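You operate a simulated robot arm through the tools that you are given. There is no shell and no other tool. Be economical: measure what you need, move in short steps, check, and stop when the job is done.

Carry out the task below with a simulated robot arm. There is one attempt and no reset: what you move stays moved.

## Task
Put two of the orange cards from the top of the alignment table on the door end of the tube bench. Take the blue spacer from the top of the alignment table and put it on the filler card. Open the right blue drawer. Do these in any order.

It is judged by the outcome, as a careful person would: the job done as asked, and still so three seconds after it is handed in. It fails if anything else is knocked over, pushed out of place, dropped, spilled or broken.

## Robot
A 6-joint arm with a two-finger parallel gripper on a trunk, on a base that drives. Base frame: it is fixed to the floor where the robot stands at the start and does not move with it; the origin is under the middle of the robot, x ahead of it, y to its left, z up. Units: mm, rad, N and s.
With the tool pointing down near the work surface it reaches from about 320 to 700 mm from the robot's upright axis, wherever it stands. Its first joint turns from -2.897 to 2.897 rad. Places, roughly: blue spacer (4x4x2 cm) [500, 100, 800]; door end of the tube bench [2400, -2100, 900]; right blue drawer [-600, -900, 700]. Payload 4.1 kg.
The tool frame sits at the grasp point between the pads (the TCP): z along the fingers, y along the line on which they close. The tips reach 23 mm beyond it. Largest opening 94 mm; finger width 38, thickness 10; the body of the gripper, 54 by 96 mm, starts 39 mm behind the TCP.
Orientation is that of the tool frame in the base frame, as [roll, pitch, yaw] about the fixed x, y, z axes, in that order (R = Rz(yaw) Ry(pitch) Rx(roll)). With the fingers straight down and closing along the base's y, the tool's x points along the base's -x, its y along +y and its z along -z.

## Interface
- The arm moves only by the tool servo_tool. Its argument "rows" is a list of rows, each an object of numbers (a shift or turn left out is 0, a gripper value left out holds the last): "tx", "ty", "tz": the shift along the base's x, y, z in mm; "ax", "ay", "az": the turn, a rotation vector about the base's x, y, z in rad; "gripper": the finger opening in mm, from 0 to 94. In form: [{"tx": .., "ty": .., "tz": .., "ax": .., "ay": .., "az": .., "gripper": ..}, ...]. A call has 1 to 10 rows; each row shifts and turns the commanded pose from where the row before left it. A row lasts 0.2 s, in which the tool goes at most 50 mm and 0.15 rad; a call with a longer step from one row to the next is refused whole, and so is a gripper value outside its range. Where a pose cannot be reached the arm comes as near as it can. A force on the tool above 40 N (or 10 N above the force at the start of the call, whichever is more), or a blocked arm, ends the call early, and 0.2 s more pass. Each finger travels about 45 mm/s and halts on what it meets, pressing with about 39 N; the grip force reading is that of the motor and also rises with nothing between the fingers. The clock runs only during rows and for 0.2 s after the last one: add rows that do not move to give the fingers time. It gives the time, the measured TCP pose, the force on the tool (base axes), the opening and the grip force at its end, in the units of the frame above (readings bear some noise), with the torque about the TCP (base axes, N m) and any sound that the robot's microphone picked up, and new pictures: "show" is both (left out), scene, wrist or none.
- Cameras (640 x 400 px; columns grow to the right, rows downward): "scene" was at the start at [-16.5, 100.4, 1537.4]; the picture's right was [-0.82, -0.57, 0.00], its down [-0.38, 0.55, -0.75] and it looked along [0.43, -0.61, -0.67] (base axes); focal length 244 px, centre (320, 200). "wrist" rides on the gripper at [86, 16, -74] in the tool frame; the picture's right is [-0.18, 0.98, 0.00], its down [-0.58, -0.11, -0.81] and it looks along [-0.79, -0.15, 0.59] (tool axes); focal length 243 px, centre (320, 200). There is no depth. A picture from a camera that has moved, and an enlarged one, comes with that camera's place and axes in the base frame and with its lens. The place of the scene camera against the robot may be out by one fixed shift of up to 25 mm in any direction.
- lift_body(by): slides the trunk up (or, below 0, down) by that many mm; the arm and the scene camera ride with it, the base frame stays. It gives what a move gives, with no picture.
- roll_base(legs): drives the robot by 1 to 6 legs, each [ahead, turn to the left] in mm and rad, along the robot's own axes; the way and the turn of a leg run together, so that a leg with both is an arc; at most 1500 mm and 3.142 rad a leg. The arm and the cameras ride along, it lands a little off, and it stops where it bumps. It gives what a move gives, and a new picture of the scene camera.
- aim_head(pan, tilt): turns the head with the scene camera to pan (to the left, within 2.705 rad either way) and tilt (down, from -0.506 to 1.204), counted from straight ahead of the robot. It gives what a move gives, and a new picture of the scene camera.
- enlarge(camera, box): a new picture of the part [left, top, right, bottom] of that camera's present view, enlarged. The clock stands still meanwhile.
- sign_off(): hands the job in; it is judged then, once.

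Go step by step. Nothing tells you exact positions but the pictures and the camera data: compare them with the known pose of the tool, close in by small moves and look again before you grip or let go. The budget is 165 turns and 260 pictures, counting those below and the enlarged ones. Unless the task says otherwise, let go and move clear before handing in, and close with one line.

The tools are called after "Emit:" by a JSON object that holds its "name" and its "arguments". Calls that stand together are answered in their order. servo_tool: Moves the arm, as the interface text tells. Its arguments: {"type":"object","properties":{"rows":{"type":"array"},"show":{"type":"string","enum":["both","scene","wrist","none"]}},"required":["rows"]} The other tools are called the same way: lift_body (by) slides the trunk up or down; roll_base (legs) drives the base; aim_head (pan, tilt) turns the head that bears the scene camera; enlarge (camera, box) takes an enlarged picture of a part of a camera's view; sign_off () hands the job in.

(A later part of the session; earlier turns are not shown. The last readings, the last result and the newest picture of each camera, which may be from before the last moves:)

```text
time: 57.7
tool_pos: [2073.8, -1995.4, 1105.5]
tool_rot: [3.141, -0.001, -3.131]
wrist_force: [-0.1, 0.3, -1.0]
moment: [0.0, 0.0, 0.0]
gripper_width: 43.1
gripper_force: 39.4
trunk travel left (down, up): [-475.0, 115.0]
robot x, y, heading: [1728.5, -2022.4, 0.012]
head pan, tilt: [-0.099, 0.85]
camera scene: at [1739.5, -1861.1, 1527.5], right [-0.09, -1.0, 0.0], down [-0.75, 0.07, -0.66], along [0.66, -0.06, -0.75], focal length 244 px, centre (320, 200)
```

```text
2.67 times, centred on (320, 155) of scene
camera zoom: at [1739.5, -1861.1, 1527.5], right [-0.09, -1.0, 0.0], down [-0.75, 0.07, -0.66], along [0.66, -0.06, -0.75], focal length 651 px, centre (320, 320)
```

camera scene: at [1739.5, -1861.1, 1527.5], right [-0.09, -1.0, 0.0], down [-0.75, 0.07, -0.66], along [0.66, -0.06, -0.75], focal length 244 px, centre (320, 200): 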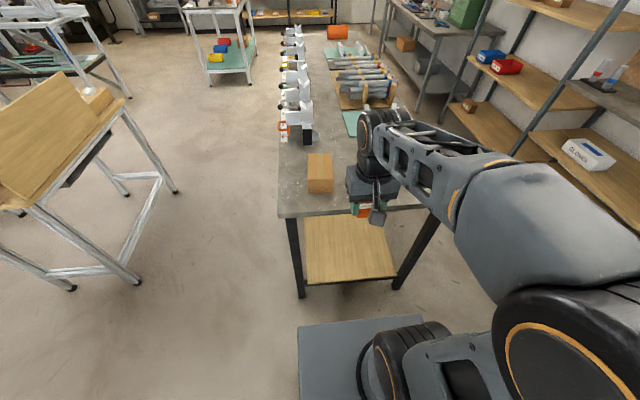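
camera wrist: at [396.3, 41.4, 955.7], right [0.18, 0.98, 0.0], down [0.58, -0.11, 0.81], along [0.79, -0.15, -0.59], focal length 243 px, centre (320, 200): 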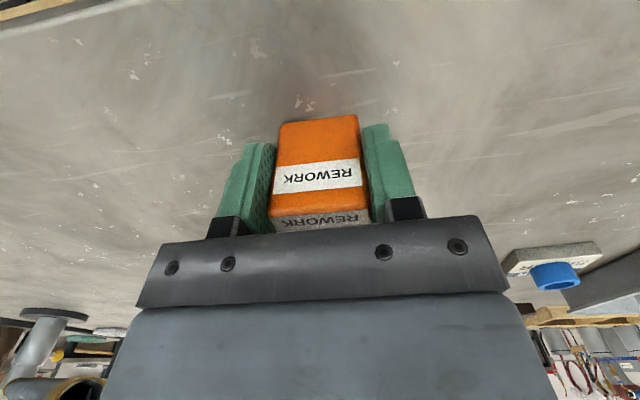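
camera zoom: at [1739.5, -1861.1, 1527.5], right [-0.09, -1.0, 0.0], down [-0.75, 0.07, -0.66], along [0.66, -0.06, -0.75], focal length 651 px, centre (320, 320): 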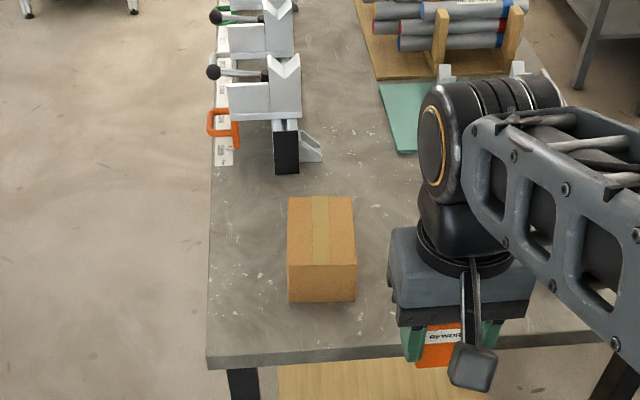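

I move the card over the bench end and look with the wrist camera to measure the surface.

Emit:
{"name": "servo_tool", "arguments": {"rows": [{"tx": 45, "ty": -8}, {"tx": 45, "ty": -8, "tz": -5}, {"tx": 45, "ty": -8, "tz": -10}, {"tx": 45, "ty": -8, "tz": -15}], "show": "both"}}

Emit:
{"name": "enlarge", "arguments": {"camera": "scene", "box": [260, 100, 460, 225]}}

```text
time: 58.7
tool_pos: [2253.7, -2027.1, 1075.8]
tool_rot: [3.14, -0.001, -3.133]
wrist_force: [0.2, -0.8, 0.3]
moment: [-0.01, 0.02, 0.02]
gripper_width: 43.4
gripper_force: 39.2
trunk travel left (down, up): [-475.0, 115.0]
robot x, y, heading: [1723.8, -2024.0, 0.009]
head pan, tilt: [-0.099, 0.85]
camera scene: at [1740.0, -1861.2, 1527.4], right [-0.09, -1.0, 0.0], down [-0.75, 0.07, -0.66], along [0.66, -0.06, -0.75], focal length 244 px, centre (320, 200)
camera wrist: at [2167.8, -2013.1, 1150.7], right [0.17, 0.98, 0.0], down [0.58, -0.1, 0.81], along [0.79, -0.14, -0.59], focal length 243 px, centre (320, 200)
```

scene: 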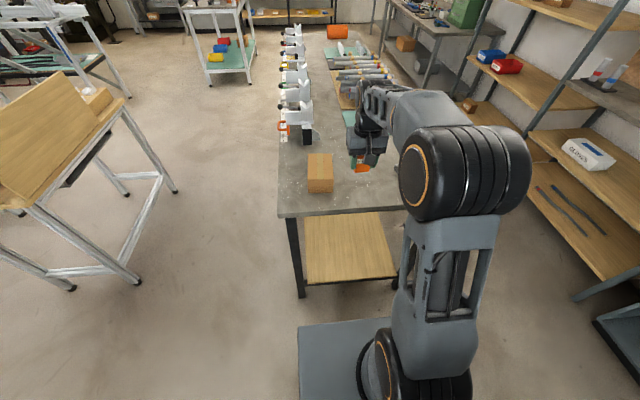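
wrist: 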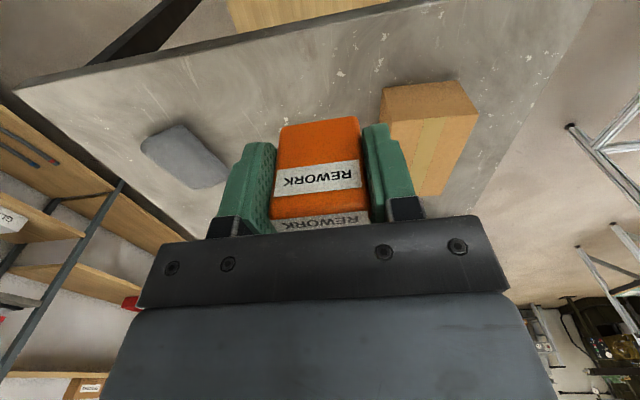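

```text
3.20 times, centred on (360, 162) of scene
camera zoom: at [1740.0, -1861.2, 1527.4], right [-0.09, -1.0, 0.0], down [-0.75, 0.07, -0.66], along [0.66, -0.06, -0.75], focal length 781 px, centre (192, 320)
```

zoom: 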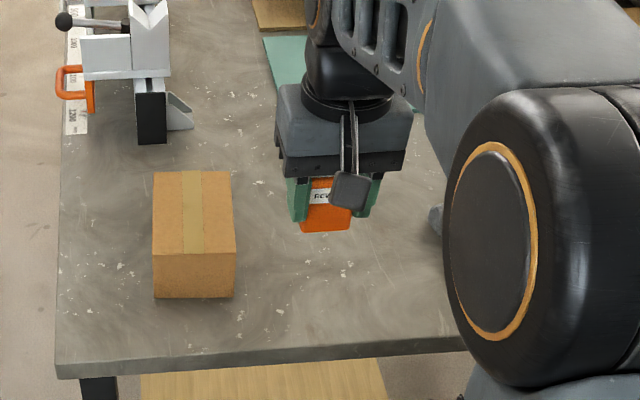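

Surface is about z 890, edge at x≈2250. I place the first card at (2310,−2040), lowering to just above.

Emit:
{"name": "servo_tool", "arguments": {"rows": [{"tx": 28, "ty": -7, "tz": -20}, {"tx": 28, "ty": -6, "tz": -25}, {"tz": -35}, {"tz": -30}], "show": "wrist"}}

Emit:
{"name": "enlarge", "arguments": {"camera": "scene", "box": [260, 100, 460, 225]}}

```text
time: 59.7
tool_pos: [2309.6, -2041.6, 965.0]
tool_rot: [-3.139, -0.002, -3.13]
wrist_force: [-0.2, 0.8, -0.2]
moment: [0.01, 0.01, 0.01]
gripper_width: 43.0
gripper_force: 38.7
trunk travel left (down, up): [-475.0, 115.0]
robot x, y, heading: [1730.4, -2024.5, 0.011]
head pan, tilt: [-0.099, 0.85]
camera wrist: at [2224.3, -2025.8, 1039.7], right [0.17, 0.98, 0.0], down [0.58, -0.1, 0.81], along [0.79, -0.14, -0.59], focal length 243 px, centre (320, 200)
```

wrist: 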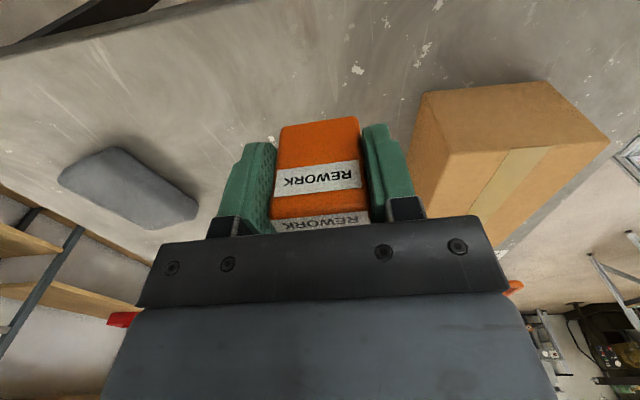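

```text
3.20 times, centred on (360, 162) of scene
camera zoom: at [1739.5, -1861.1, 1527.4], right [-0.09, -1.0, 0.0], down [-0.75, 0.07, -0.66], along [0.66, -0.06, -0.75], focal length 781 px, centre (192, 320)
```

zoom: 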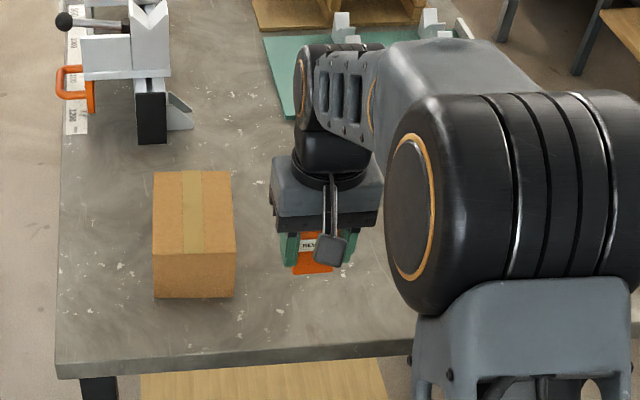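

Good clearance on both sides. I lower toward contact.

Emit:
{"name": "servo_tool", "arguments": {"rows": [{"tz": -15}, {"tz": -10}, {"tz": -3}, {"tz": 0}], "show": "none"}}

Emit:
{"name": "enlarge", "arguments": {"camera": "wrist", "box": [220, 60, 420, 240]}}

```text
time: 60.7
tool_pos: [2310.0, -2040.5, 937.8]
tool_rot: [-3.141, -0.001, -3.131]
wrist_force: [-0.7, -0.5, 0.5]
moment: [0.01, 0.02, 0.03]
gripper_width: 43.0
gripper_force: 38.7
trunk travel left (down, up): [-475.0, 115.0]
robot x, y, heading: [1727.3, -2023.8, 0.008]
head pan, tilt: [-0.099, 0.85]
```

```text
2.22 times, centred on (320, 150) of wrist
camera zoom: at [2223.6, -2025.3, 1012.6], right [0.17, 0.98, 0.0], down [0.58, -0.1, 0.81], along [0.79, -0.14, -0.59], focal length 539 px, centre (320, 311)
```

zoom: 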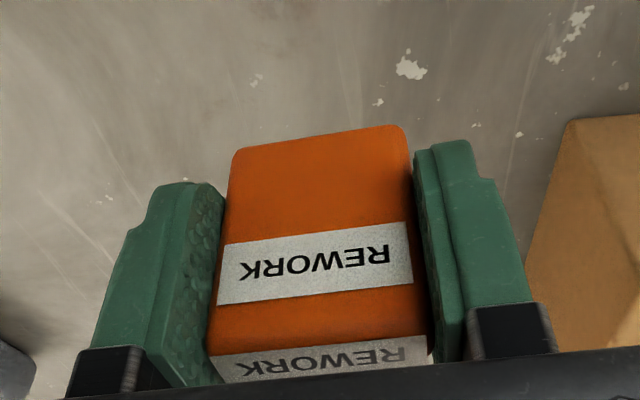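

Emit:
{"name": "servo_tool", "arguments": {"rows": [{"tz": -2}, {"tz": -1}, {"tz": -1}, {"tz": -1}, {"tz": -1}, {"tz": -1}], "show": "none"}}

```text
time: 62.1
tool_pos: [2308.7, -2039.8, 930.4]
tool_rot: [3.14, 0.0, -3.132]
wrist_force: [0.0, -0.4, -0.9]
moment: [0.0, 0.02, 0.01]
gripper_width: 43.1
gripper_force: 38.3
trunk travel left (down, up): [-475.0, 115.0]
robot x, y, heading: [1725.8, -2025.4, 0.009]
head pan, tilt: [-0.099, 0.85]
```

No contact yet; continue carefully.

Emit:
{"name": "servo_tool", "arguments": {"rows": [{"tz": -1}, {"tz": -1}, {"tz": -1}, {"tz": -1}, {"tz": -1}], "show": "none"}}

Emit:
{"name": "enlarge", "arguments": {"camera": "wrist", "box": [220, 60, 420, 240]}}

```text
time: 63.3
tool_pos: [2308.7, -2040.0, 924.6]
tool_rot: [3.141, 0.001, -3.132]
wrist_force: [0.2, 0.2, 1.4]
moment: [-0.01, -0.01, 0.05]
gripper_width: 43.2
gripper_force: 38.9
trunk travel left (down, up): [-475.0, 115.0]
robot x, y, heading: [1726.7, -2022.9, 0.012]
head pan, tilt: [-0.099, 0.85]
```

```text
2.22 times, centred on (320, 150) of wrist
camera zoom: at [2223.2, -2025.5, 1000.5], right [0.17, 0.98, 0.0], down [0.58, -0.1, 0.81], along [0.79, -0.14, -0.59], focal length 539 px, centre (320, 311)
```

zoom: 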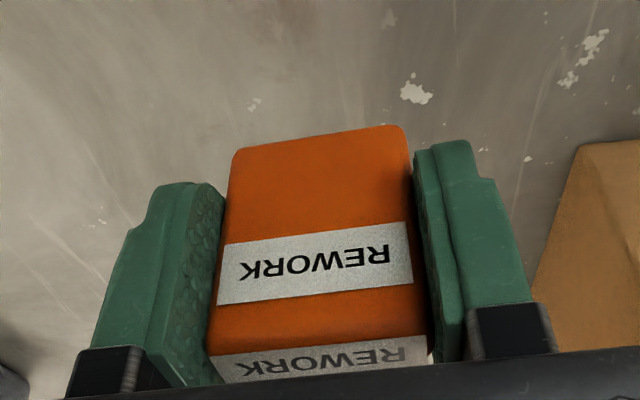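

Parallax suggests the surface is about 10–15 mm lower yet. I keep stepping down.

Emit:
{"name": "servo_tool", "arguments": {"rows": [{"tz": -1.5}, {"tz": -1.5}, {"tz": -1}, {"tz": -1}, {"tz": -1}], "show": "none"}}

Emit:
{"name": "servo_tool", "arguments": {"rows": [{"tz": -1}, {"tz": -1}, {"tz": -1}], "show": "none"}}

```text
time: 64.5
tool_pos: [2309.4, -2040.8, 918.8]
tool_rot: [3.141, 0.001, -3.131]
wrist_force: [-1.0, -0.8, 0.1]
moment: [0.01, -0.02, -0.02]
gripper_width: 43.1
gripper_force: 39.1
trunk travel left (down, up): [-475.0, 115.0]
robot x, y, heading: [1723.1, -2022.5, 0.006]
head pan, tilt: [-0.099, 0.85]
```

```text
time: 65.3
tool_pos: [2309.7, -2039.2, 917.2]
tool_rot: [3.141, 0.001, -3.13]
wrist_force: [-0.4, 0.5, 0.2]
moment: [0.0, 0.03, -0.01]
gripper_width: 43.2
gripper_force: 39.2
trunk travel left (down, up): [-475.0, 115.0]
robot x, y, heading: [1725.1, -2022.1, 0.01]
head pan, tilt: [-0.099, 0.85]
```

Emit:
{"name": "servo_tool", "arguments": {"rows": [{"tz": -1}, {"tz": -1}, {"tz": -1}], "show": "none"}}

Emit:
{"name": "servo_tool", "arguments": {"rows": [{"tz": -1}, {"tz": -1}], "show": "wrist"}}

```text
time: 66.1
tool_pos: [2309.3, -2040.3, 913.3]
tool_rot: [3.141, 0.0, -3.131]
wrist_force: [-0.5, -0.1, -0.3]
moment: [0.01, 0.02, 0.0]
gripper_width: 43.3
gripper_force: 38.8
trunk travel left (down, up): [-475.0, 115.0]
robot x, y, heading: [1727.3, -2022.0, 0.01]
head pan, tilt: [-0.099, 0.85]
```

```text
time: 66.7
tool_pos: [2307.8, -2040.2, 911.2]
tool_rot: [-3.14, -0.001, -3.131]
wrist_force: [0.7, 0.3, -0.3]
moment: [0.02, 0.0, 0.0]
gripper_width: 43.2
gripper_force: 38.9
trunk travel left (down, up): [-475.0, 115.0]
robot x, y, heading: [1729.5, -2021.3, 0.008]
head pan, tilt: [-0.099, 0.85]
camera wrist: at [2223.0, -2025.0, 987.0], right [0.17, 0.98, 0.0], down [0.58, -0.1, 0.81], along [0.79, -0.14, -0.59], focal length 243 px, centre (320, 200)
```

wrist: 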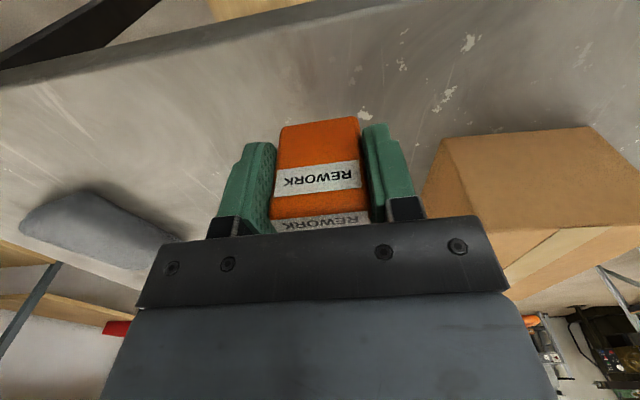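

Surface now estimates at about 865; card bottom at 871. Continue.

Emit:
{"name": "servo_tool", "arguments": {"rows": [{"tz": -1}, {"tz": -1}, {"tz": -1}], "show": "none"}}

Emit:
{"name": "servo_tool", "arguments": {"rows": [{"tz": -1}, {"tz": -1}], "show": "none"}}

Emit:
{"name": "servo_tool", "arguments": {"rows": [{"tz": -1}, {"tz": -1}], "show": "none"}}

```text
time: 67.5
tool_pos: [2310.0, -2039.7, 909.8]
tool_rot: [3.141, 0.0, -3.131]
wrist_force: [0.9, 0.1, -0.6]
moment: [0.0, 0.01, 0.0]
gripper_width: 43.4
gripper_force: 38.9
trunk travel left (down, up): [-475.0, 115.0]
robot x, y, heading: [1727.9, -2020.5, 0.009]
head pan, tilt: [-0.099, 0.85]
```

```text
time: 68.1
tool_pos: [2309.6, -2040.0, 906.8]
tool_rot: [-3.141, 0.0, -3.132]
wrist_force: [-0.4, -0.5, 0.1]
moment: [-0.02, -0.01, 0.05]
gripper_width: 43.2
gripper_force: 38.7
trunk travel left (down, up): [-475.0, 115.0]
robot x, y, heading: [1729.1, -2025.6, 0.007]
head pan, tilt: [-0.099, 0.85]
```

```text
time: 68.7
tool_pos: [2309.8, -2041.0, 904.3]
tool_rot: [3.141, -0.001, -3.131]
wrist_force: [-0.6, -0.1, -0.7]
moment: [-0.03, -0.02, -0.02]
gripper_width: 43.0
gripper_force: 39.3
trunk travel left (down, up): [-475.0, 115.0]
robot x, y, heading: [1732.5, -2023.9, 0.012]
head pan, tilt: [-0.099, 0.85]
```

Emit:
{"name": "servo_tool", "arguments": {"rows": [{"tz": -1}, {"tz": -1}], "show": "none"}}

Emit:
{"name": "servo_tool", "arguments": {"rows": [{"tz": -1}, {"tz": -1}], "show": "none"}}

Emit:
{"name": "servo_tool", "arguments": {"rows": [{"tz": -1}, {"tz": -1}], "show": "wrist"}}

```text
time: 69.3
tool_pos: [2309.5, -2039.6, 902.6]
tool_rot: [3.141, 0.002, -3.131]
wrist_force: [-0.7, -1.0, -0.5]
moment: [0.06, 0.0, -0.03]
gripper_width: 43.0
gripper_force: 39.1
trunk travel left (down, up): [-475.0, 115.0]
robot x, y, heading: [1728.7, -2020.6, 0.01]
head pan, tilt: [-0.099, 0.85]
```

```text
time: 69.9
tool_pos: [2309.4, -2040.1, 901.7]
tool_rot: [3.141, 0.001, -3.132]
wrist_force: [-0.1, 0.7, 0.5]
moment: [0.01, 0.04, 0.0]
gripper_width: 42.8
gripper_force: 38.8
trunk travel left (down, up): [-475.0, 115.0]
robot x, y, heading: [1727.0, -2023.5, 0.007]
head pan, tilt: [-0.099, 0.85]
```

```text
time: 70.5
tool_pos: [2309.0, -2040.9, 901.1]
tool_rot: [3.141, 0.004, -3.131]
wrist_force: [-0.3, -0.2, 8.4]
moment: [0.01, -0.01, -0.03]
gripper_width: 43.2
gripper_force: 38.9
trunk travel left (down, up): [-475.0, 115.0]
robot x, y, heading: [1728.2, -2019.2, 0.004]
head pan, tilt: [-0.099, 0.85]
camera wrist: at [2223.4, -2025.4, 975.0], right [0.17, 0.98, 0.0], down [0.58, -0.1, 0.81], along [0.8, -0.14, -0.59], focal length 243 px, centre (320, 200)
```

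wrist: 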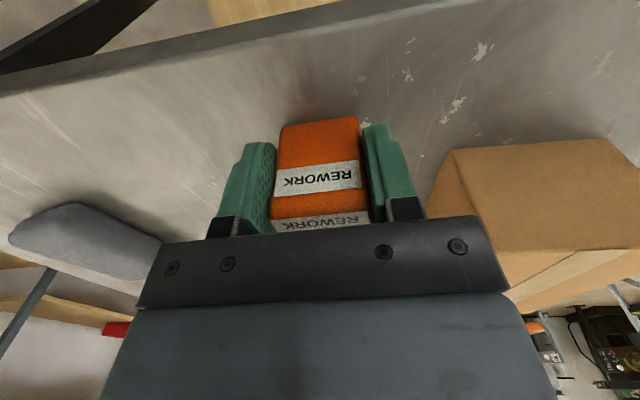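

Contact at TCP z≈901. I ease off slightly, open, and lift away.

Emit:
{"name": "servo_tool", "arguments": {"rows": [{"tz": 0.7}, {"gripper": 50}, {"gripper": 62}, {"gripper": 66}, {"gripper": 66}, {"tz": 20}, {"tz": 40}, {"tz": 45}, {"tz": 45}, {"tz": 45}], "show": "both"}}

Emit:
{"name": "enlarge", "arguments": {"camera": "wrist", "box": [160, 0, 480, 200]}}

```text
time: 72.7
tool_pos: [2306.9, -2039.9, 1095.4]
tool_rot: [3.141, -0.001, -3.131]
wrist_force: [0.4, 1.2, -0.3]
moment: [0.0, -0.02, -0.02]
gripper_width: 65.7
gripper_force: 0.2
trunk travel left (down, up): [-475.0, 115.0]
robot x, y, heading: [1722.9, -2022.6, 0.004]
head pan, tilt: [-0.099, 0.85]
camera scene: at [1739.3, -1861.1, 1527.4], right [-0.09, -1.0, 0.0], down [-0.75, 0.07, -0.66], along [0.66, -0.06, -0.75], focal length 244 px, centre (320, 200)
camera wrist: at [2221.1, -2024.5, 1170.2], right [0.17, 0.98, 0.0], down [0.58, -0.1, 0.81], along [0.79, -0.14, -0.59], focal length 243 px, centre (320, 200)
```

scene: 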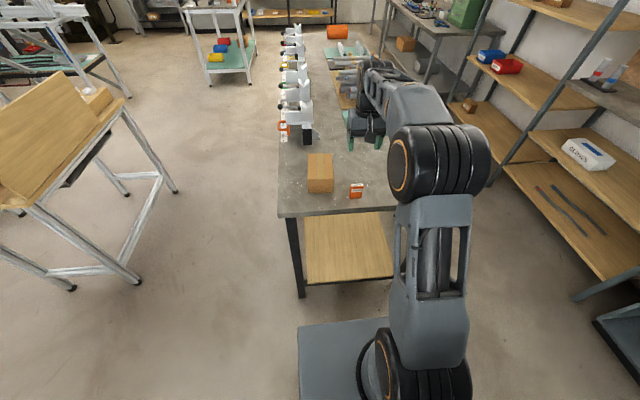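
wrist: 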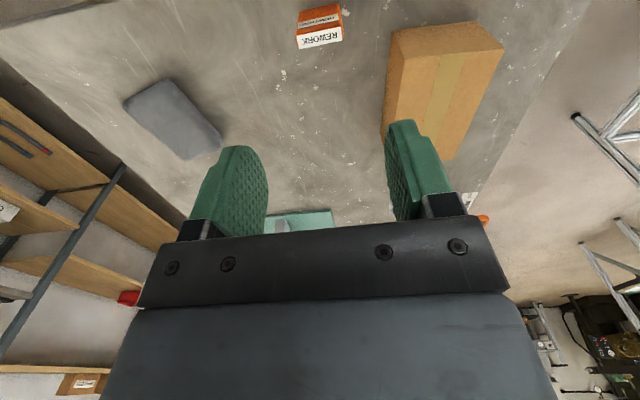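

```text
2.00 times, centred on (320, 100) of wrist
camera zoom: at [2221.1, -2024.5, 1170.2], right [0.17, 0.98, 0.0], down [0.58, -0.1, 0.81], along [0.79, -0.14, -0.59], focal length 485 px, centre (320, 400)
```

zoom: 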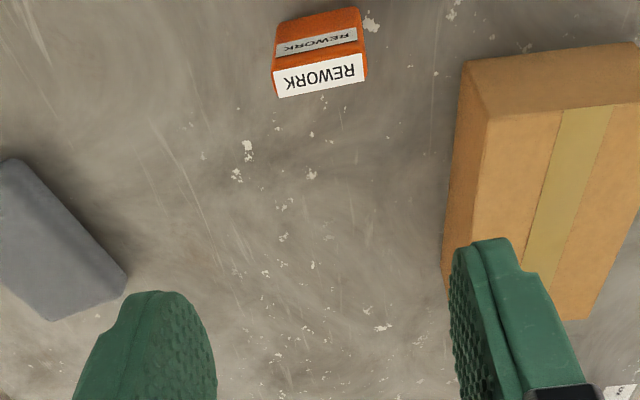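

First card stands on the bench end. I retract and drive back the way I came for the second card.

Emit:
{"name": "servo_tool", "arguments": {"rows": [{"tx": -46, "ty": 5, "tz": 5}, {"tx": -46, "ty": 5}, {"tx": -46, "ty": 5}, {"tx": -46, "ty": 5}, {"tx": -40, "ty": 5}], "show": "none"}}

Emit:
{"name": "roll_base", "arguments": {"legs": [[-420, 0], [0, -0.385], [-1432, 0], [0, -1.195], [-1500, 0], [0, 1.571]]}}

Emit:
{"name": "aim_head", "arguments": {"pan": 0.0, "tilt": 0.95}}

```text
time: 73.9
tool_pos: [2084.0, -2015.1, 1099.2]
tool_rot: [-3.141, 0.0, -3.13]
wrist_force: [-0.2, 0.5, 0.0]
moment: [0.0, 0.0, 0.01]
gripper_width: 66.2
gripper_force: 0.1
trunk travel left (down, up): [-475.0, 115.0]
robot x, y, heading: [1728.1, -2025.7, 0.014]
head pan, tilt: [-0.099, 0.85]
```

```text
time: 98.5
tool_pos: [322.0, 44.0, 1098.1]
tool_rot: [3.141, 0.0, -3.129]
wrist_force: [0.6, 0.4, 0.8]
moment: [0.01, 0.01, 0.01]
gripper_width: 65.9
gripper_force: 0.1
trunk travel left (down, up): [-475.0, 115.0]
robot x, y, heading: [-35.0, 34.5, 0.011]
head pan, tilt: [-0.099, 0.85]
camera scene: at [-22.6, 196.6, 1527.4], right [-0.09, -1.0, 0.0], down [-0.75, 0.07, -0.66], along [0.66, -0.06, -0.75], focal length 244 px, centre (320, 200)
```

scene: 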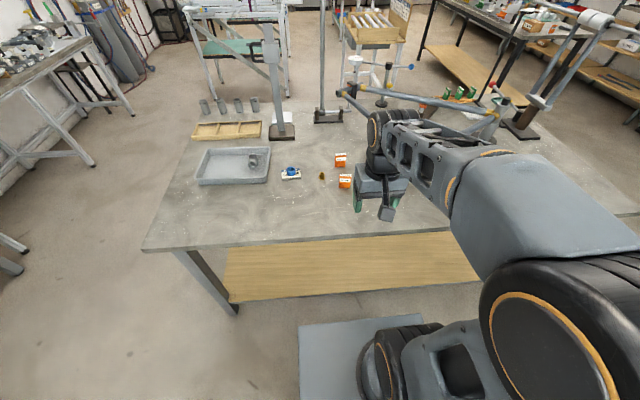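

```text
time: 99.1
tool_pos: [323.1, 43.1, 1098.9]
tool_rot: [3.14, 0.0, -3.13]
wrist_force: [-0.2, 0.1, 0.4]
moment: [-0.02, 0.02, 0.02]
gripper_width: 65.5
gripper_force: 0.0
trunk travel left (down, up): [-475.0, 115.0]
robot x, y, heading: [-36.0, 33.7, 0.017]
head pan, tilt: [0.0, 0.949]
camera scene: at [-27.7, 204.3, 1519.9], right [0.01, -1.0, 0.0], down [-0.81, -0.01, -0.58], along [0.58, 0.01, -0.81], focal length 244 px, centre (320, 200)
```

scene: 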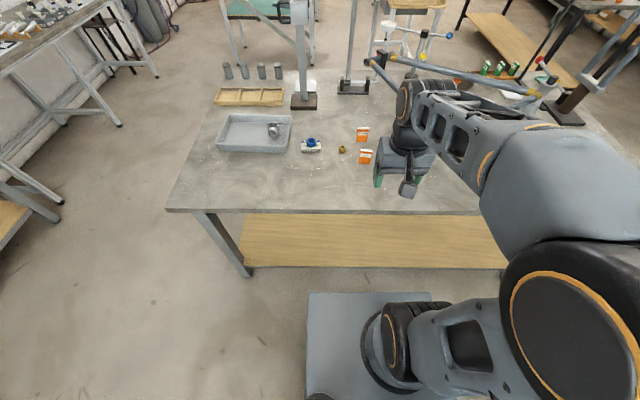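

Back in place at (−36,34). I move forward 110 mm and bring the gripper before the second card.

Emit:
{"name": "roll_base", "arguments": {"legs": [[110, 0]]}}

Emit:
{"name": "servo_tool", "arguments": {"rows": [{"tx": 42, "ty": -3, "tz": -25, "gripper": 90}, {"tx": 42, "tz": -25}, {"tx": 42, "tz": -25}, {"tx": 42, "tz": -25}, {"tz": 0}], "show": "both"}}

Emit:
{"name": "enlarge", "arguments": {"camera": "wrist", "box": [240, 0, 400, 150]}}

```text
time: 100.3
tool_pos: [435.1, 45.0, 1099.1]
tool_rot: [3.141, -0.001, -3.128]
wrist_force: [-0.1, -0.1, 0.5]
moment: [-0.01, -0.02, -0.02]
gripper_width: 65.9
gripper_force: 0.0
trunk travel left (down, up): [-475.0, 115.0]
robot x, y, heading: [79.2, 36.0, 0.015]
head pan, tilt: [0.0, 0.949]
camera scene: at [84.2, 205.7, 1519.9], right [0.01, -1.0, 0.0], down [-0.81, -0.01, -0.58], along [0.58, 0.01, -0.81], focal length 244 px, centre (320, 200)
```

scene: 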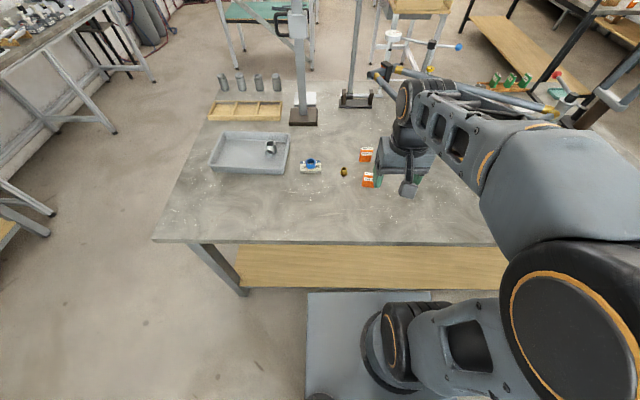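

```text
time: 101.5
tool_pos: [603.1, 42.8, 998.9]
tool_rot: [3.141, 0.001, -3.129]
wrist_force: [-0.6, 0.2, 0.4]
moment: [0.03, 0.05, -0.03]
gripper_width: 90.2
gripper_force: 0.1
trunk travel left (down, up): [-475.0, 115.0]
robot x, y, heading: [77.9, 36.3, 0.014]
head pan, tilt: [0.0, 0.949]
camera scene: at [84.1, 205.7, 1519.9], right [0.01, -1.0, 0.0], down [-0.81, -0.01, -0.58], along [0.58, 0.01, -0.81], focal length 244 px, centre (320, 200)
camera wrist: at [518.2, 57.8, 1073.2], right [0.17, 0.99, 0.0], down [0.58, -0.1, 0.81], along [0.79, -0.14, -0.59], focal length 243 px, centre (320, 200)
```

scene: 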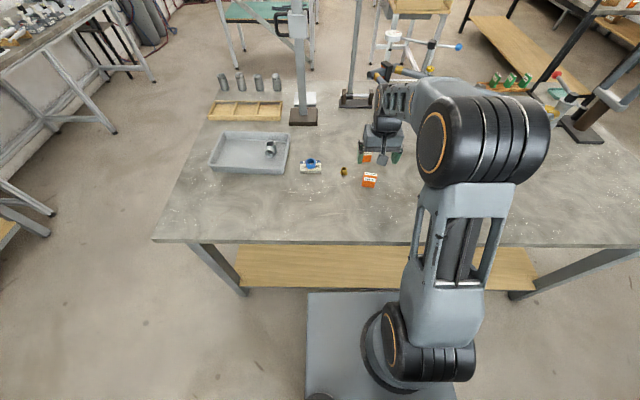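
wrist: 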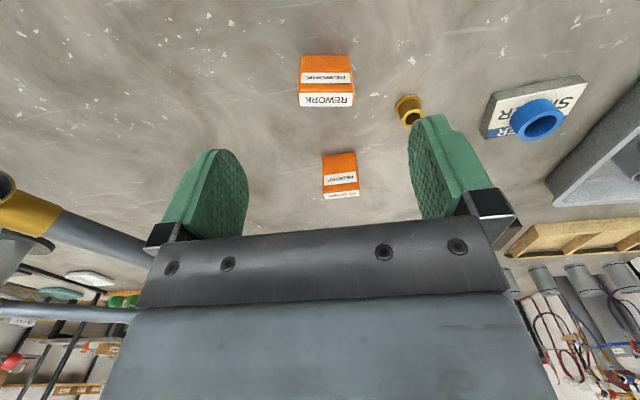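

```text
2.67 times, centred on (320, 75) of wrist
camera zoom: at [518.2, 57.8, 1073.2], right [0.17, 0.99, 0.0], down [0.58, -0.1, 0.81], along [0.79, -0.14, -0.59], focal length 647 px, centre (320, 533)
```

zoom: 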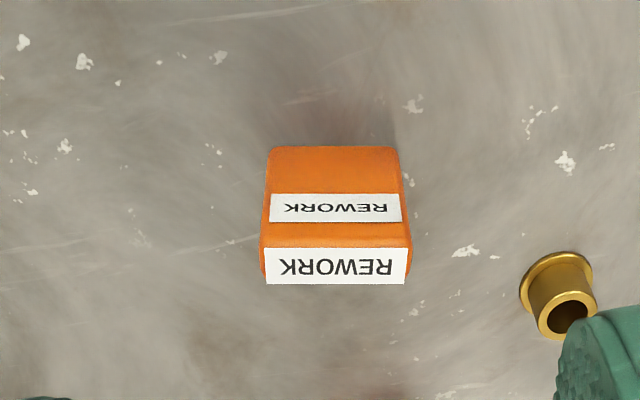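

Card 2 is at (622,44), turned about 0.17 rad. I align yaw and position and descend partway with a narrower opening.

Emit:
{"name": "servo_tool", "arguments": {"rows": [{"tx": 10, "ty": 0.5, "tz": -20, "az": -0.1, "gripper": 72}, {"tx": 9, "ty": 0.5, "tz": -20, "az": -0.075}, {"tz": -20}], "show": "wrist"}}

Emit:
{"name": "enlarge", "arguments": {"camera": "wrist", "box": [220, 30, 420, 230]}}

```text
time: 102.3
tool_pos: [623.2, 42.4, 938.8]
tool_rot: [-3.141, 0.0, 2.978]
wrist_force: [0.5, -0.2, -0.1]
moment: [0.01, 0.0, -0.01]
gripper_width: 72.0
gripper_force: 0.1
trunk travel left (down, up): [-475.0, 115.0]
robot x, y, heading: [78.2, 36.2, 0.01]
head pan, tilt: [0.0, 0.949]
camera wrist: at [540.6, 71.5, 1014.0], right [0.34, 0.94, 0.0], down [0.56, -0.2, 0.81], along [0.76, -0.27, -0.59], focal length 243 px, centre (320, 200)
```

wrist: 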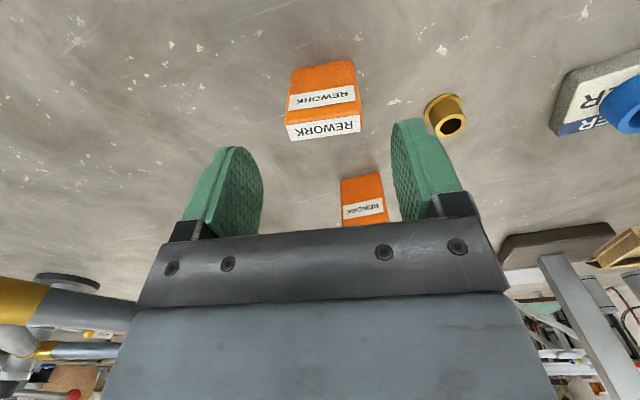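

```text
2.00 times, centred on (320, 130) of wrist
camera zoom: at [540.6, 71.5, 1014.0], right [0.34, 0.94, 0.0], down [0.56, -0.2, 0.81], along [0.76, -0.27, -0.59], focal length 485 px, centre (320, 340)
```

zoom: 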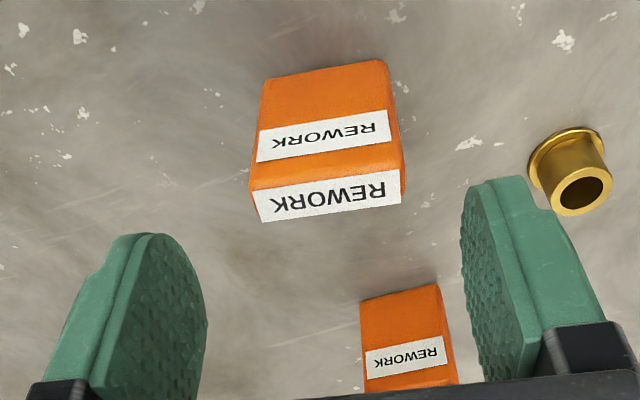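

Aligned; bushing is clear of the finger. I descend, close, and check.

Emit:
{"name": "servo_tool", "arguments": {"rows": [{"tx": 0, "ty": 2.5, "tz": -20}, {"tz": -20}, {"tz": -18}, {"gripper": 60}, {"gripper": 48}, {"gripper": 35}, {"gripper": 30}, {"gripper": 30}], "show": "wrist"}}

```text
time: 104.1
tool_pos: [622.1, 47.0, 880.7]
tool_rot: [-3.141, 0.0, 2.979]
wrist_force: [0.4, 0.4, 0.0]
moment: [-0.01, 0.01, -0.01]
gripper_width: 43.2
gripper_force: 38.9
trunk travel left (down, up): [-475.0, 115.0]
robot x, y, heading: [76.6, 34.5, 0.012]
head pan, tilt: [0.0, 0.949]
camera wrist: at [539.9, 76.4, 955.9], right [0.34, 0.94, 0.0], down [0.56, -0.2, 0.81], along [0.76, -0.27, -0.59], focal length 243 px, centre (320, 200)
```

wrist: 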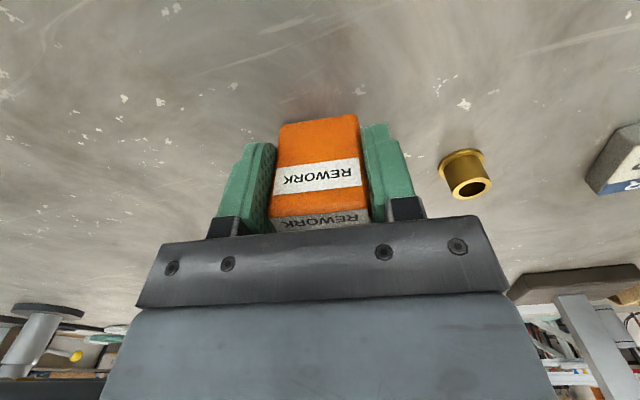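

Gripped. I lift, retract, and drive back to the tube bench.

Emit:
{"name": "servo_tool", "arguments": {"rows": [{"tz": 30}, {"tz": 40}, {"tz": 45}, {"tz": 45}, {"tx": -40, "tz": 25, "az": 0.08}, {"tx": -40, "tz": 20, "az": 0.08}, {"tx": -40, "tz": 15}, {"tx": -40}, {"tx": -37}], "show": "wrist"}}

Emit:
{"name": "roll_base", "arguments": {"legs": [[-110, 0], [0, -1.583], [1490, 0], [0, 1.173], [1454, 0], [0, 0.398]]}}

```text
time: 106.1
tool_pos: [423.0, 45.3, 1099.7]
tool_rot: [3.14, 0.0, 3.14]
wrist_force: [0.1, 0.0, -0.4]
moment: [0.03, 0.0, 0.0]
gripper_width: 43.2
gripper_force: 39.1
trunk travel left (down, up): [-475.0, 115.0]
robot x, y, heading: [77.1, 38.4, 0.014]
head pan, tilt: [0.0, 0.949]
camera wrist: at [338.1, 61.5, 1175.3], right [0.19, 0.98, 0.0], down [0.58, -0.11, 0.81], along [0.79, -0.15, -0.59], focal length 243 px, centre (320, 200)
```

wrist: 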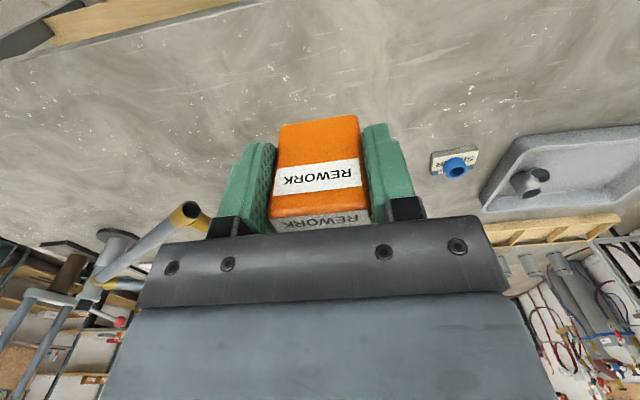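

```text
time: 129.1
tool_pos: [1660.6, -1988.3, 1100.5]
tool_rot: [-3.141, 0.0, 3.12]
wrist_force: [-0.2, -0.4, -0.6]
moment: [-0.02, 0.01, 0.04]
gripper_width: 43.4
gripper_force: 38.9
trunk travel left (down, up): [-475.0, 115.0]
robot x, y, heading: [1315.0, -1990.6, -0.004]
head pan, tilt: [0.0, 0.949]
camera scene: at [1323.3, -1822.0, 1519.9], right [-0.01, -1.0, 0.0], down [-0.81, 0.0, -0.58], along [0.58, 0.0, -0.81], focal length 244 px, centre (320, 200)
```

scene: 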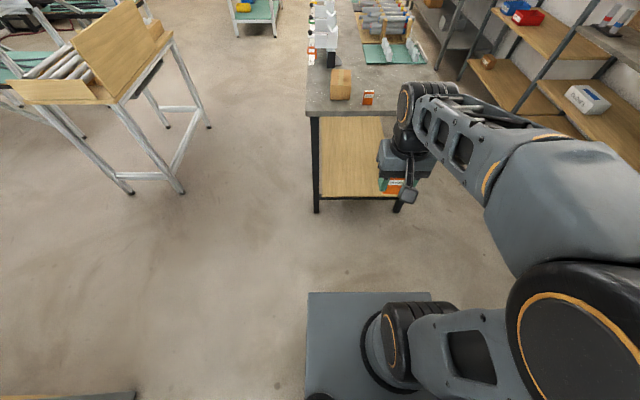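

First card still stands. I drive forward 415 mm and move over the spot beside it.

Emit:
{"name": "roll_base", "arguments": {"legs": [[415, 0]]}}

Emit:
{"name": "servo_tool", "arguments": {"rows": [{"tx": 40, "ty": -28}, {"tx": 40, "ty": -28}, {"tx": 40, "ty": -28}, {"tx": 40, "ty": -28, "tz": -10}, {"tx": 40, "ty": -20, "tz": -15}, {"tx": 30, "ty": -18, "tz": -15}], "show": "both"}}

```text
time: 131.6
tool_pos: [2076.1, -1990.5, 1099.6]
tool_rot: [3.139, 0.001, 3.123]
wrist_force: [0.4, -1.0, -1.1]
moment: [-0.01, 0.01, 0.0]
gripper_width: 43.3
gripper_force: 39.2
trunk travel left (down, up): [-475.0, 115.0]
robot x, y, heading: [1730.2, -1995.7, -0.007]
head pan, tilt: [0.0, 0.949]
camera scene: at [1738.7, -1824.1, 1519.9], right [0.0, -1.0, 0.0], down [-0.81, 0.0, -0.58], along [0.58, 0.0, -0.81], focal length 244 px, centre (320, 200)
```

scene: 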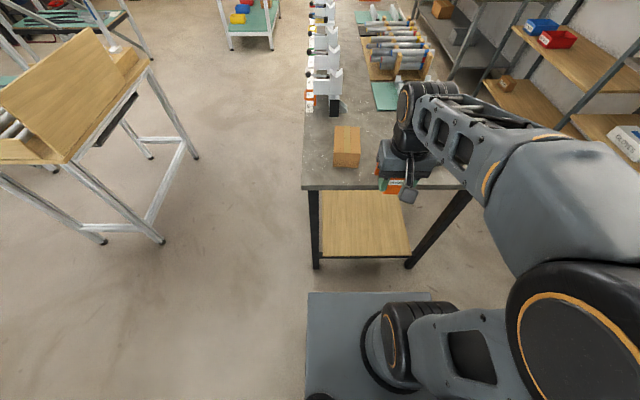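

```text
time: 133.0
tool_pos: [2306.9, -2141.3, 1058.3]
tool_rot: [-3.141, 0.0, 3.123]
wrist_force: [-0.5, -0.7, -0.5]
moment: [0.05, -0.02, -0.01]
gripper_width: 43.5
gripper_force: 39.5
trunk travel left (down, up): [-475.0, 115.0]
robot x, y, heading: [1728.2, -1995.9, -0.006]
head pan, tilt: [0.0, 0.949]
camera scene: at [1739.0, -1824.4, 1520.0], right [0.0, -1.0, 0.0], down [-0.81, 0.0, -0.58], along [0.58, 0.0, -0.81], focal length 244 px, centre (320, 200)
camera wrist: at [2221.2, -2124.8, 1133.4], right [0.2, 0.98, 0.0], down [0.58, -0.12, 0.81], along [0.79, -0.16, -0.59], focal length 243 px, centre (320, 200)
```

scene: 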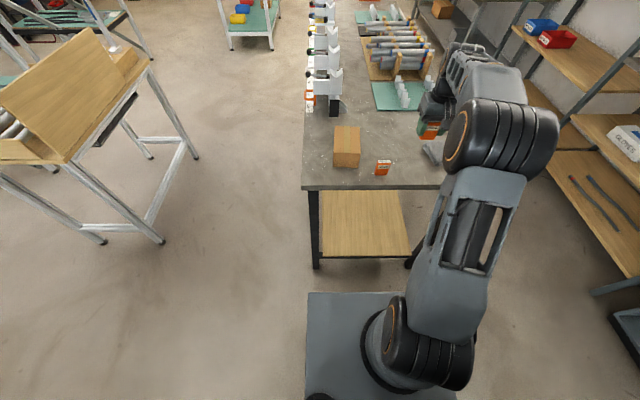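
wrist: 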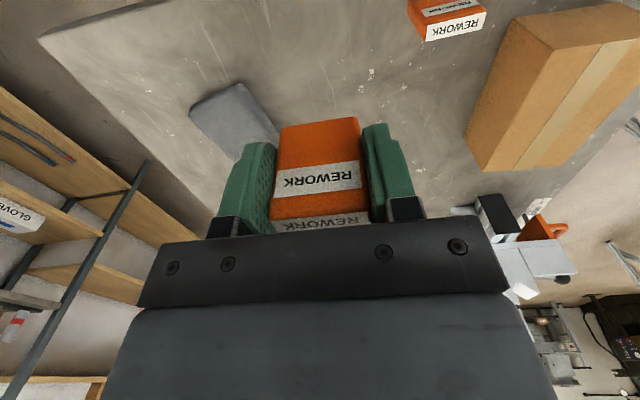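

Position (2307,−2141) is clear of both the first card and the grey block. I lower to just above, then step to contact.

Emit:
{"name": "servo_tool", "arguments": {"rows": [{"tx": 3, "tz": -40}, {"tz": -40}, {"tz": -40}, {"tz": -25}, {"tz": -6}, {"tz": 0}], "show": "wrist"}}

Emit:
{"name": "servo_tool", "arguments": {"rows": [{"tz": -1}, {"tz": -1}, {"tz": -1}, {"tz": -1}], "show": "none"}}

```text
time: 134.4
tool_pos: [2306.4, -2140.1, 908.1]
tool_rot: [3.141, 0.0, 3.124]
wrist_force: [-0.6, -0.5, -0.4]
moment: [-0.01, -0.02, -0.02]
gripper_width: 43.0
gripper_force: 38.6
trunk travel left (down, up): [-475.0, 115.0]
robot x, y, heading: [1730.4, -1992.4, -0.008]
head pan, tilt: [0.0, 0.949]
camera wrist: at [2222.5, -2122.7, 983.9], right [0.2, 0.98, 0.0], down [0.58, -0.12, 0.81], along [0.79, -0.16, -0.59], focal length 243 px, centre (320, 200)
```

wrist: 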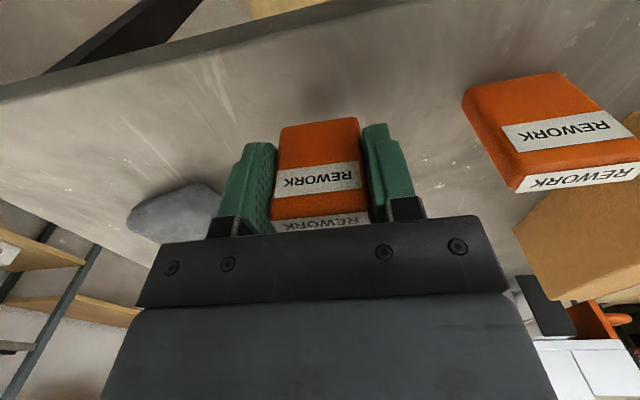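

```text
time: 135.4
tool_pos: [2309.4, -2139.4, 905.4]
tool_rot: [-3.139, 0.001, 3.123]
wrist_force: [-0.4, -0.2, -1.1]
moment: [-0.02, 0.0, 0.0]
gripper_width: 43.2
gripper_force: 39.2
trunk travel left (down, up): [-475.0, 115.0]
robot x, y, heading: [1731.7, -1994.4, -0.008]
head pan, tilt: [0.0, 0.949]
```

Emit:
{"name": "servo_tool", "arguments": {"rows": [{"tz": -1}, {"tz": -1}, {"tz": -1}], "show": "none"}}

Emit:
{"name": "servo_tool", "arguments": {"rows": [{"tz": -1}, {"tz": 0}], "show": "none"}}

Emit:
{"name": "servo_tool", "arguments": {"rows": [{"tz": -1}, {"tz": 0}], "show": "none"}}

```text
time: 136.2
tool_pos: [2309.9, -2140.7, 901.8]
tool_rot: [-3.141, 0.001, 3.122]
wrist_force: [-1.1, -0.1, -0.6]
moment: [0.01, 0.01, -0.01]
gripper_width: 43.1
gripper_force: 39.1
trunk travel left (down, up): [-475.0, 115.0]
robot x, y, heading: [1727.9, -1995.9, -0.003]
head pan, tilt: [0.0, 0.949]
```

```text
time: 136.8
tool_pos: [2310.4, -2140.6, 900.7]
tool_rot: [-3.14, 0.001, 3.124]
wrist_force: [0.9, -0.2, 0.1]
moment: [0.02, -0.01, 0.02]
gripper_width: 43.1
gripper_force: 38.8
trunk travel left (down, up): [-475.0, 115.0]
robot x, y, heading: [1729.1, -1994.2, -0.01]
head pan, tilt: [0.0, 0.949]
```

```text
time: 137.4
tool_pos: [2309.9, -2140.3, 899.8]
tool_rot: [-3.14, 0.0, 3.121]
wrist_force: [-0.6, 1.1, 2.0]
moment: [0.07, -0.02, -0.02]
gripper_width: 43.2
gripper_force: 38.4
trunk travel left (down, up): [-475.0, 115.0]
robot x, y, heading: [1730.3, -1993.8, -0.005]
head pan, tilt: [0.0, 0.949]
```

Onset of contact perhaps; one more millimetre.

Emit:
{"name": "servo_tool", "arguments": {"rows": [{"tz": -1}, {"tz": 0}], "show": "none"}}

```text
time: 138.0
tool_pos: [2310.3, -2139.9, 899.8]
tool_rot: [-3.141, 0.004, 3.123]
wrist_force: [0.6, 0.7, 9.8]
moment: [0.04, 0.0, -0.01]
gripper_width: 43.2
gripper_force: 39.5
trunk travel left (down, up): [-475.0, 115.0]
robot x, y, heading: [1728.8, -1992.3, -0.003]
head pan, tilt: [0.0, 0.949]
```

Contact. I ease off, open, and lift.

Emit:
{"name": "servo_tool", "arguments": {"rows": [{"tz": 0.8}, {"gripper": 50}, {"gripper": 62}, {"gripper": 64}, {"gripper": 64}, {"tz": 20}, {"tz": 40}, {"tz": 45}, {"tz": 45}, {"tz": 45}], "show": "both"}}

Emit:
{"name": "enlarge", "arguments": {"camera": "scene", "box": [300, 100, 460, 200]}}

```text
time: 140.2
tool_pos: [2311.3, -2136.8, 1096.1]
tool_rot: [-3.141, 0.001, 3.122]
wrist_force: [0.4, -0.1, 0.4]
moment: [-0.01, 0.02, -0.01]
gripper_width: 64.0
gripper_force: 0.1
trunk travel left (down, up): [-475.0, 115.0]
robot x, y, heading: [1728.6, -1991.5, -0.006]
head pan, tilt: [0.0, 0.949]
camera scene: at [1738.4, -1824.1, 1519.9], right [0.0, -1.0, 0.0], down [-0.81, 0.0, -0.58], along [0.58, 0.0, -0.81], focal length 244 px, centre (320, 200)
camera wrist: at [2225.6, -2119.6, 1171.5], right [0.2, 0.98, 0.0], down [0.58, -0.12, 0.81], along [0.79, -0.16, -0.59], focal length 243 px, centre (320, 200)
```

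scene: 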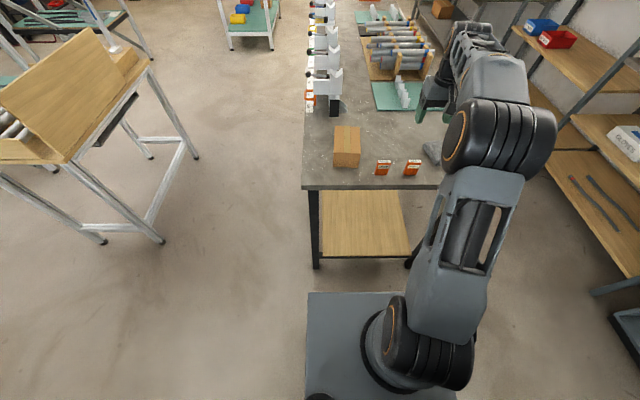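
wrist: 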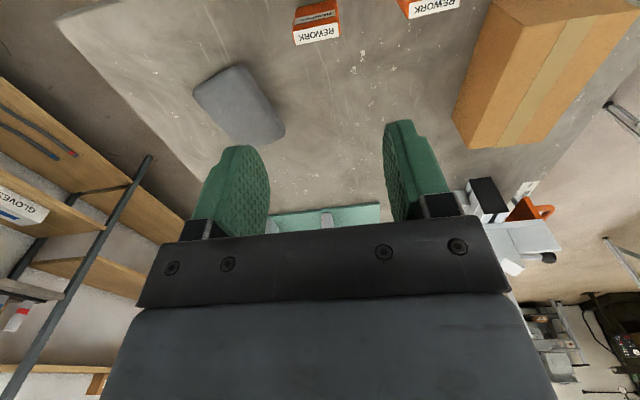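

```text
4.00 times, centred on (380, 150) of scene
camera zoom: at [1738.4, -1824.1, 1519.9], right [0.0, -1.0, 0.0], down [-0.81, 0.0, -0.58], along [0.58, 0.0, -0.81], focal length 977 px, centre (80, 400)
```

zoom: 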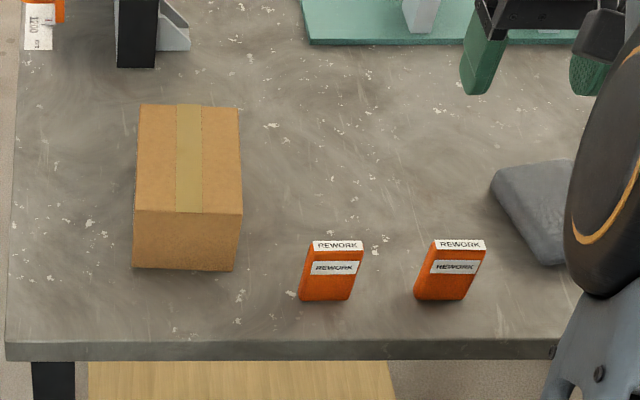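

Both cards stand on the bench end. I retract the arm and drive back to look at the blue drawers.

Emit:
{"name": "servo_tool", "arguments": {"rows": [{"tx": -46, "ty": 28}, {"tx": -46, "ty": 28}, {"tx": -46, "ty": 28}, {"tx": -46, "ty": 28}, {"tx": -44, "ty": 28}], "show": "none"}}

Emit:
{"name": "roll_base", "arguments": {"legs": [[-420, 0], [0, -0.385], [-1250, 0], [0, 2.9]]}}

Emit:
{"name": "aim_head", "arguments": {"pan": 0.1, "tilt": 0.75}}

```text
refused: row 1 steps farther than a row can; nothing moved
```

```text
time: 156.5
tool_pos: [-193.8, -1055.7, 1095.5]
tool_rot: [3.141, 0.0, -0.677]
wrist_force: [0.3, 0.4, 0.0]
moment: [-0.04, 0.01, -0.02]
gripper_width: 63.8
gripper_force: 0.0
trunk travel left (down, up): [-475.0, 115.0]
robot x, y, heading: [174.3, -1523.9, 2.476]
head pan, tilt: [0.0, 0.949]
camera scene: at [62.1, -1645.1, 1519.9], right [0.61, 0.79, 0.0], down [0.64, -0.5, -0.58], along [-0.46, 0.36, -0.81], focal length 244 px, centre (320, 200)
```

scene: 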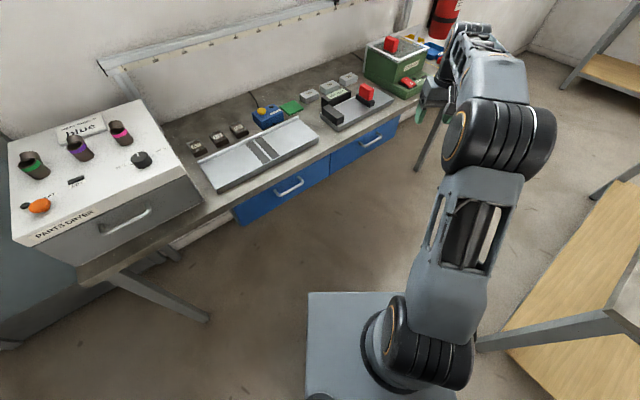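

```text
time: 157.3
tool_pos: [-194.1, -1057.0, 1095.8]
tool_rot: [3.14, 0.002, -0.677]
wrist_force: [0.6, 0.5, -0.9]
moment: [0.01, 0.03, -0.05]
gripper_width: 64.0
gripper_force: 0.0
trunk travel left (down, up): [-475.0, 115.0]
robot x, y, heading: [179.0, -1525.1, 2.488]
head pan, tilt: [0.099, 0.75]
camera scene: at [49.4, -1645.6, 1535.4], right [0.53, 0.85, 0.0], down [0.58, -0.36, -0.73], along [-0.62, 0.39, -0.68], focal length 244 px, centre (320, 200)
```

scene: 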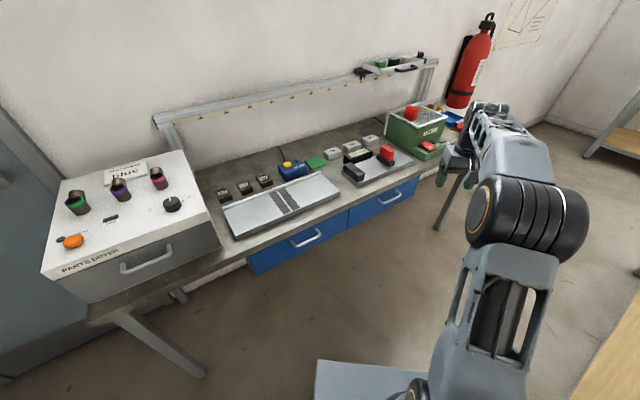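

The retract was refused but the drive went cleanly (arm was high). I see two blue drawers with white bar handles; the right one is farther. Zooming in.

Emit:
{"name": "enlarge", "arguments": {"camera": "scene", "box": [240, 160, 440, 285]}}

```text
3.20 times, centred on (340, 222) of scene
camera zoom: at [49.4, -1645.6, 1535.4], right [0.53, 0.85, 0.0], down [0.58, -0.36, -0.73], along [-0.62, 0.39, -0.68], focal length 781 px, centre (256, 128)
```

zoom: 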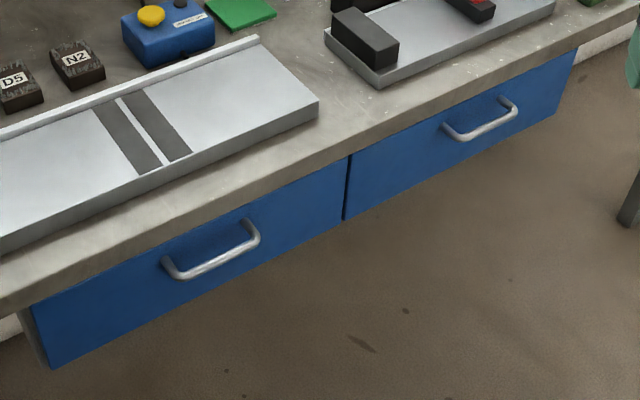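

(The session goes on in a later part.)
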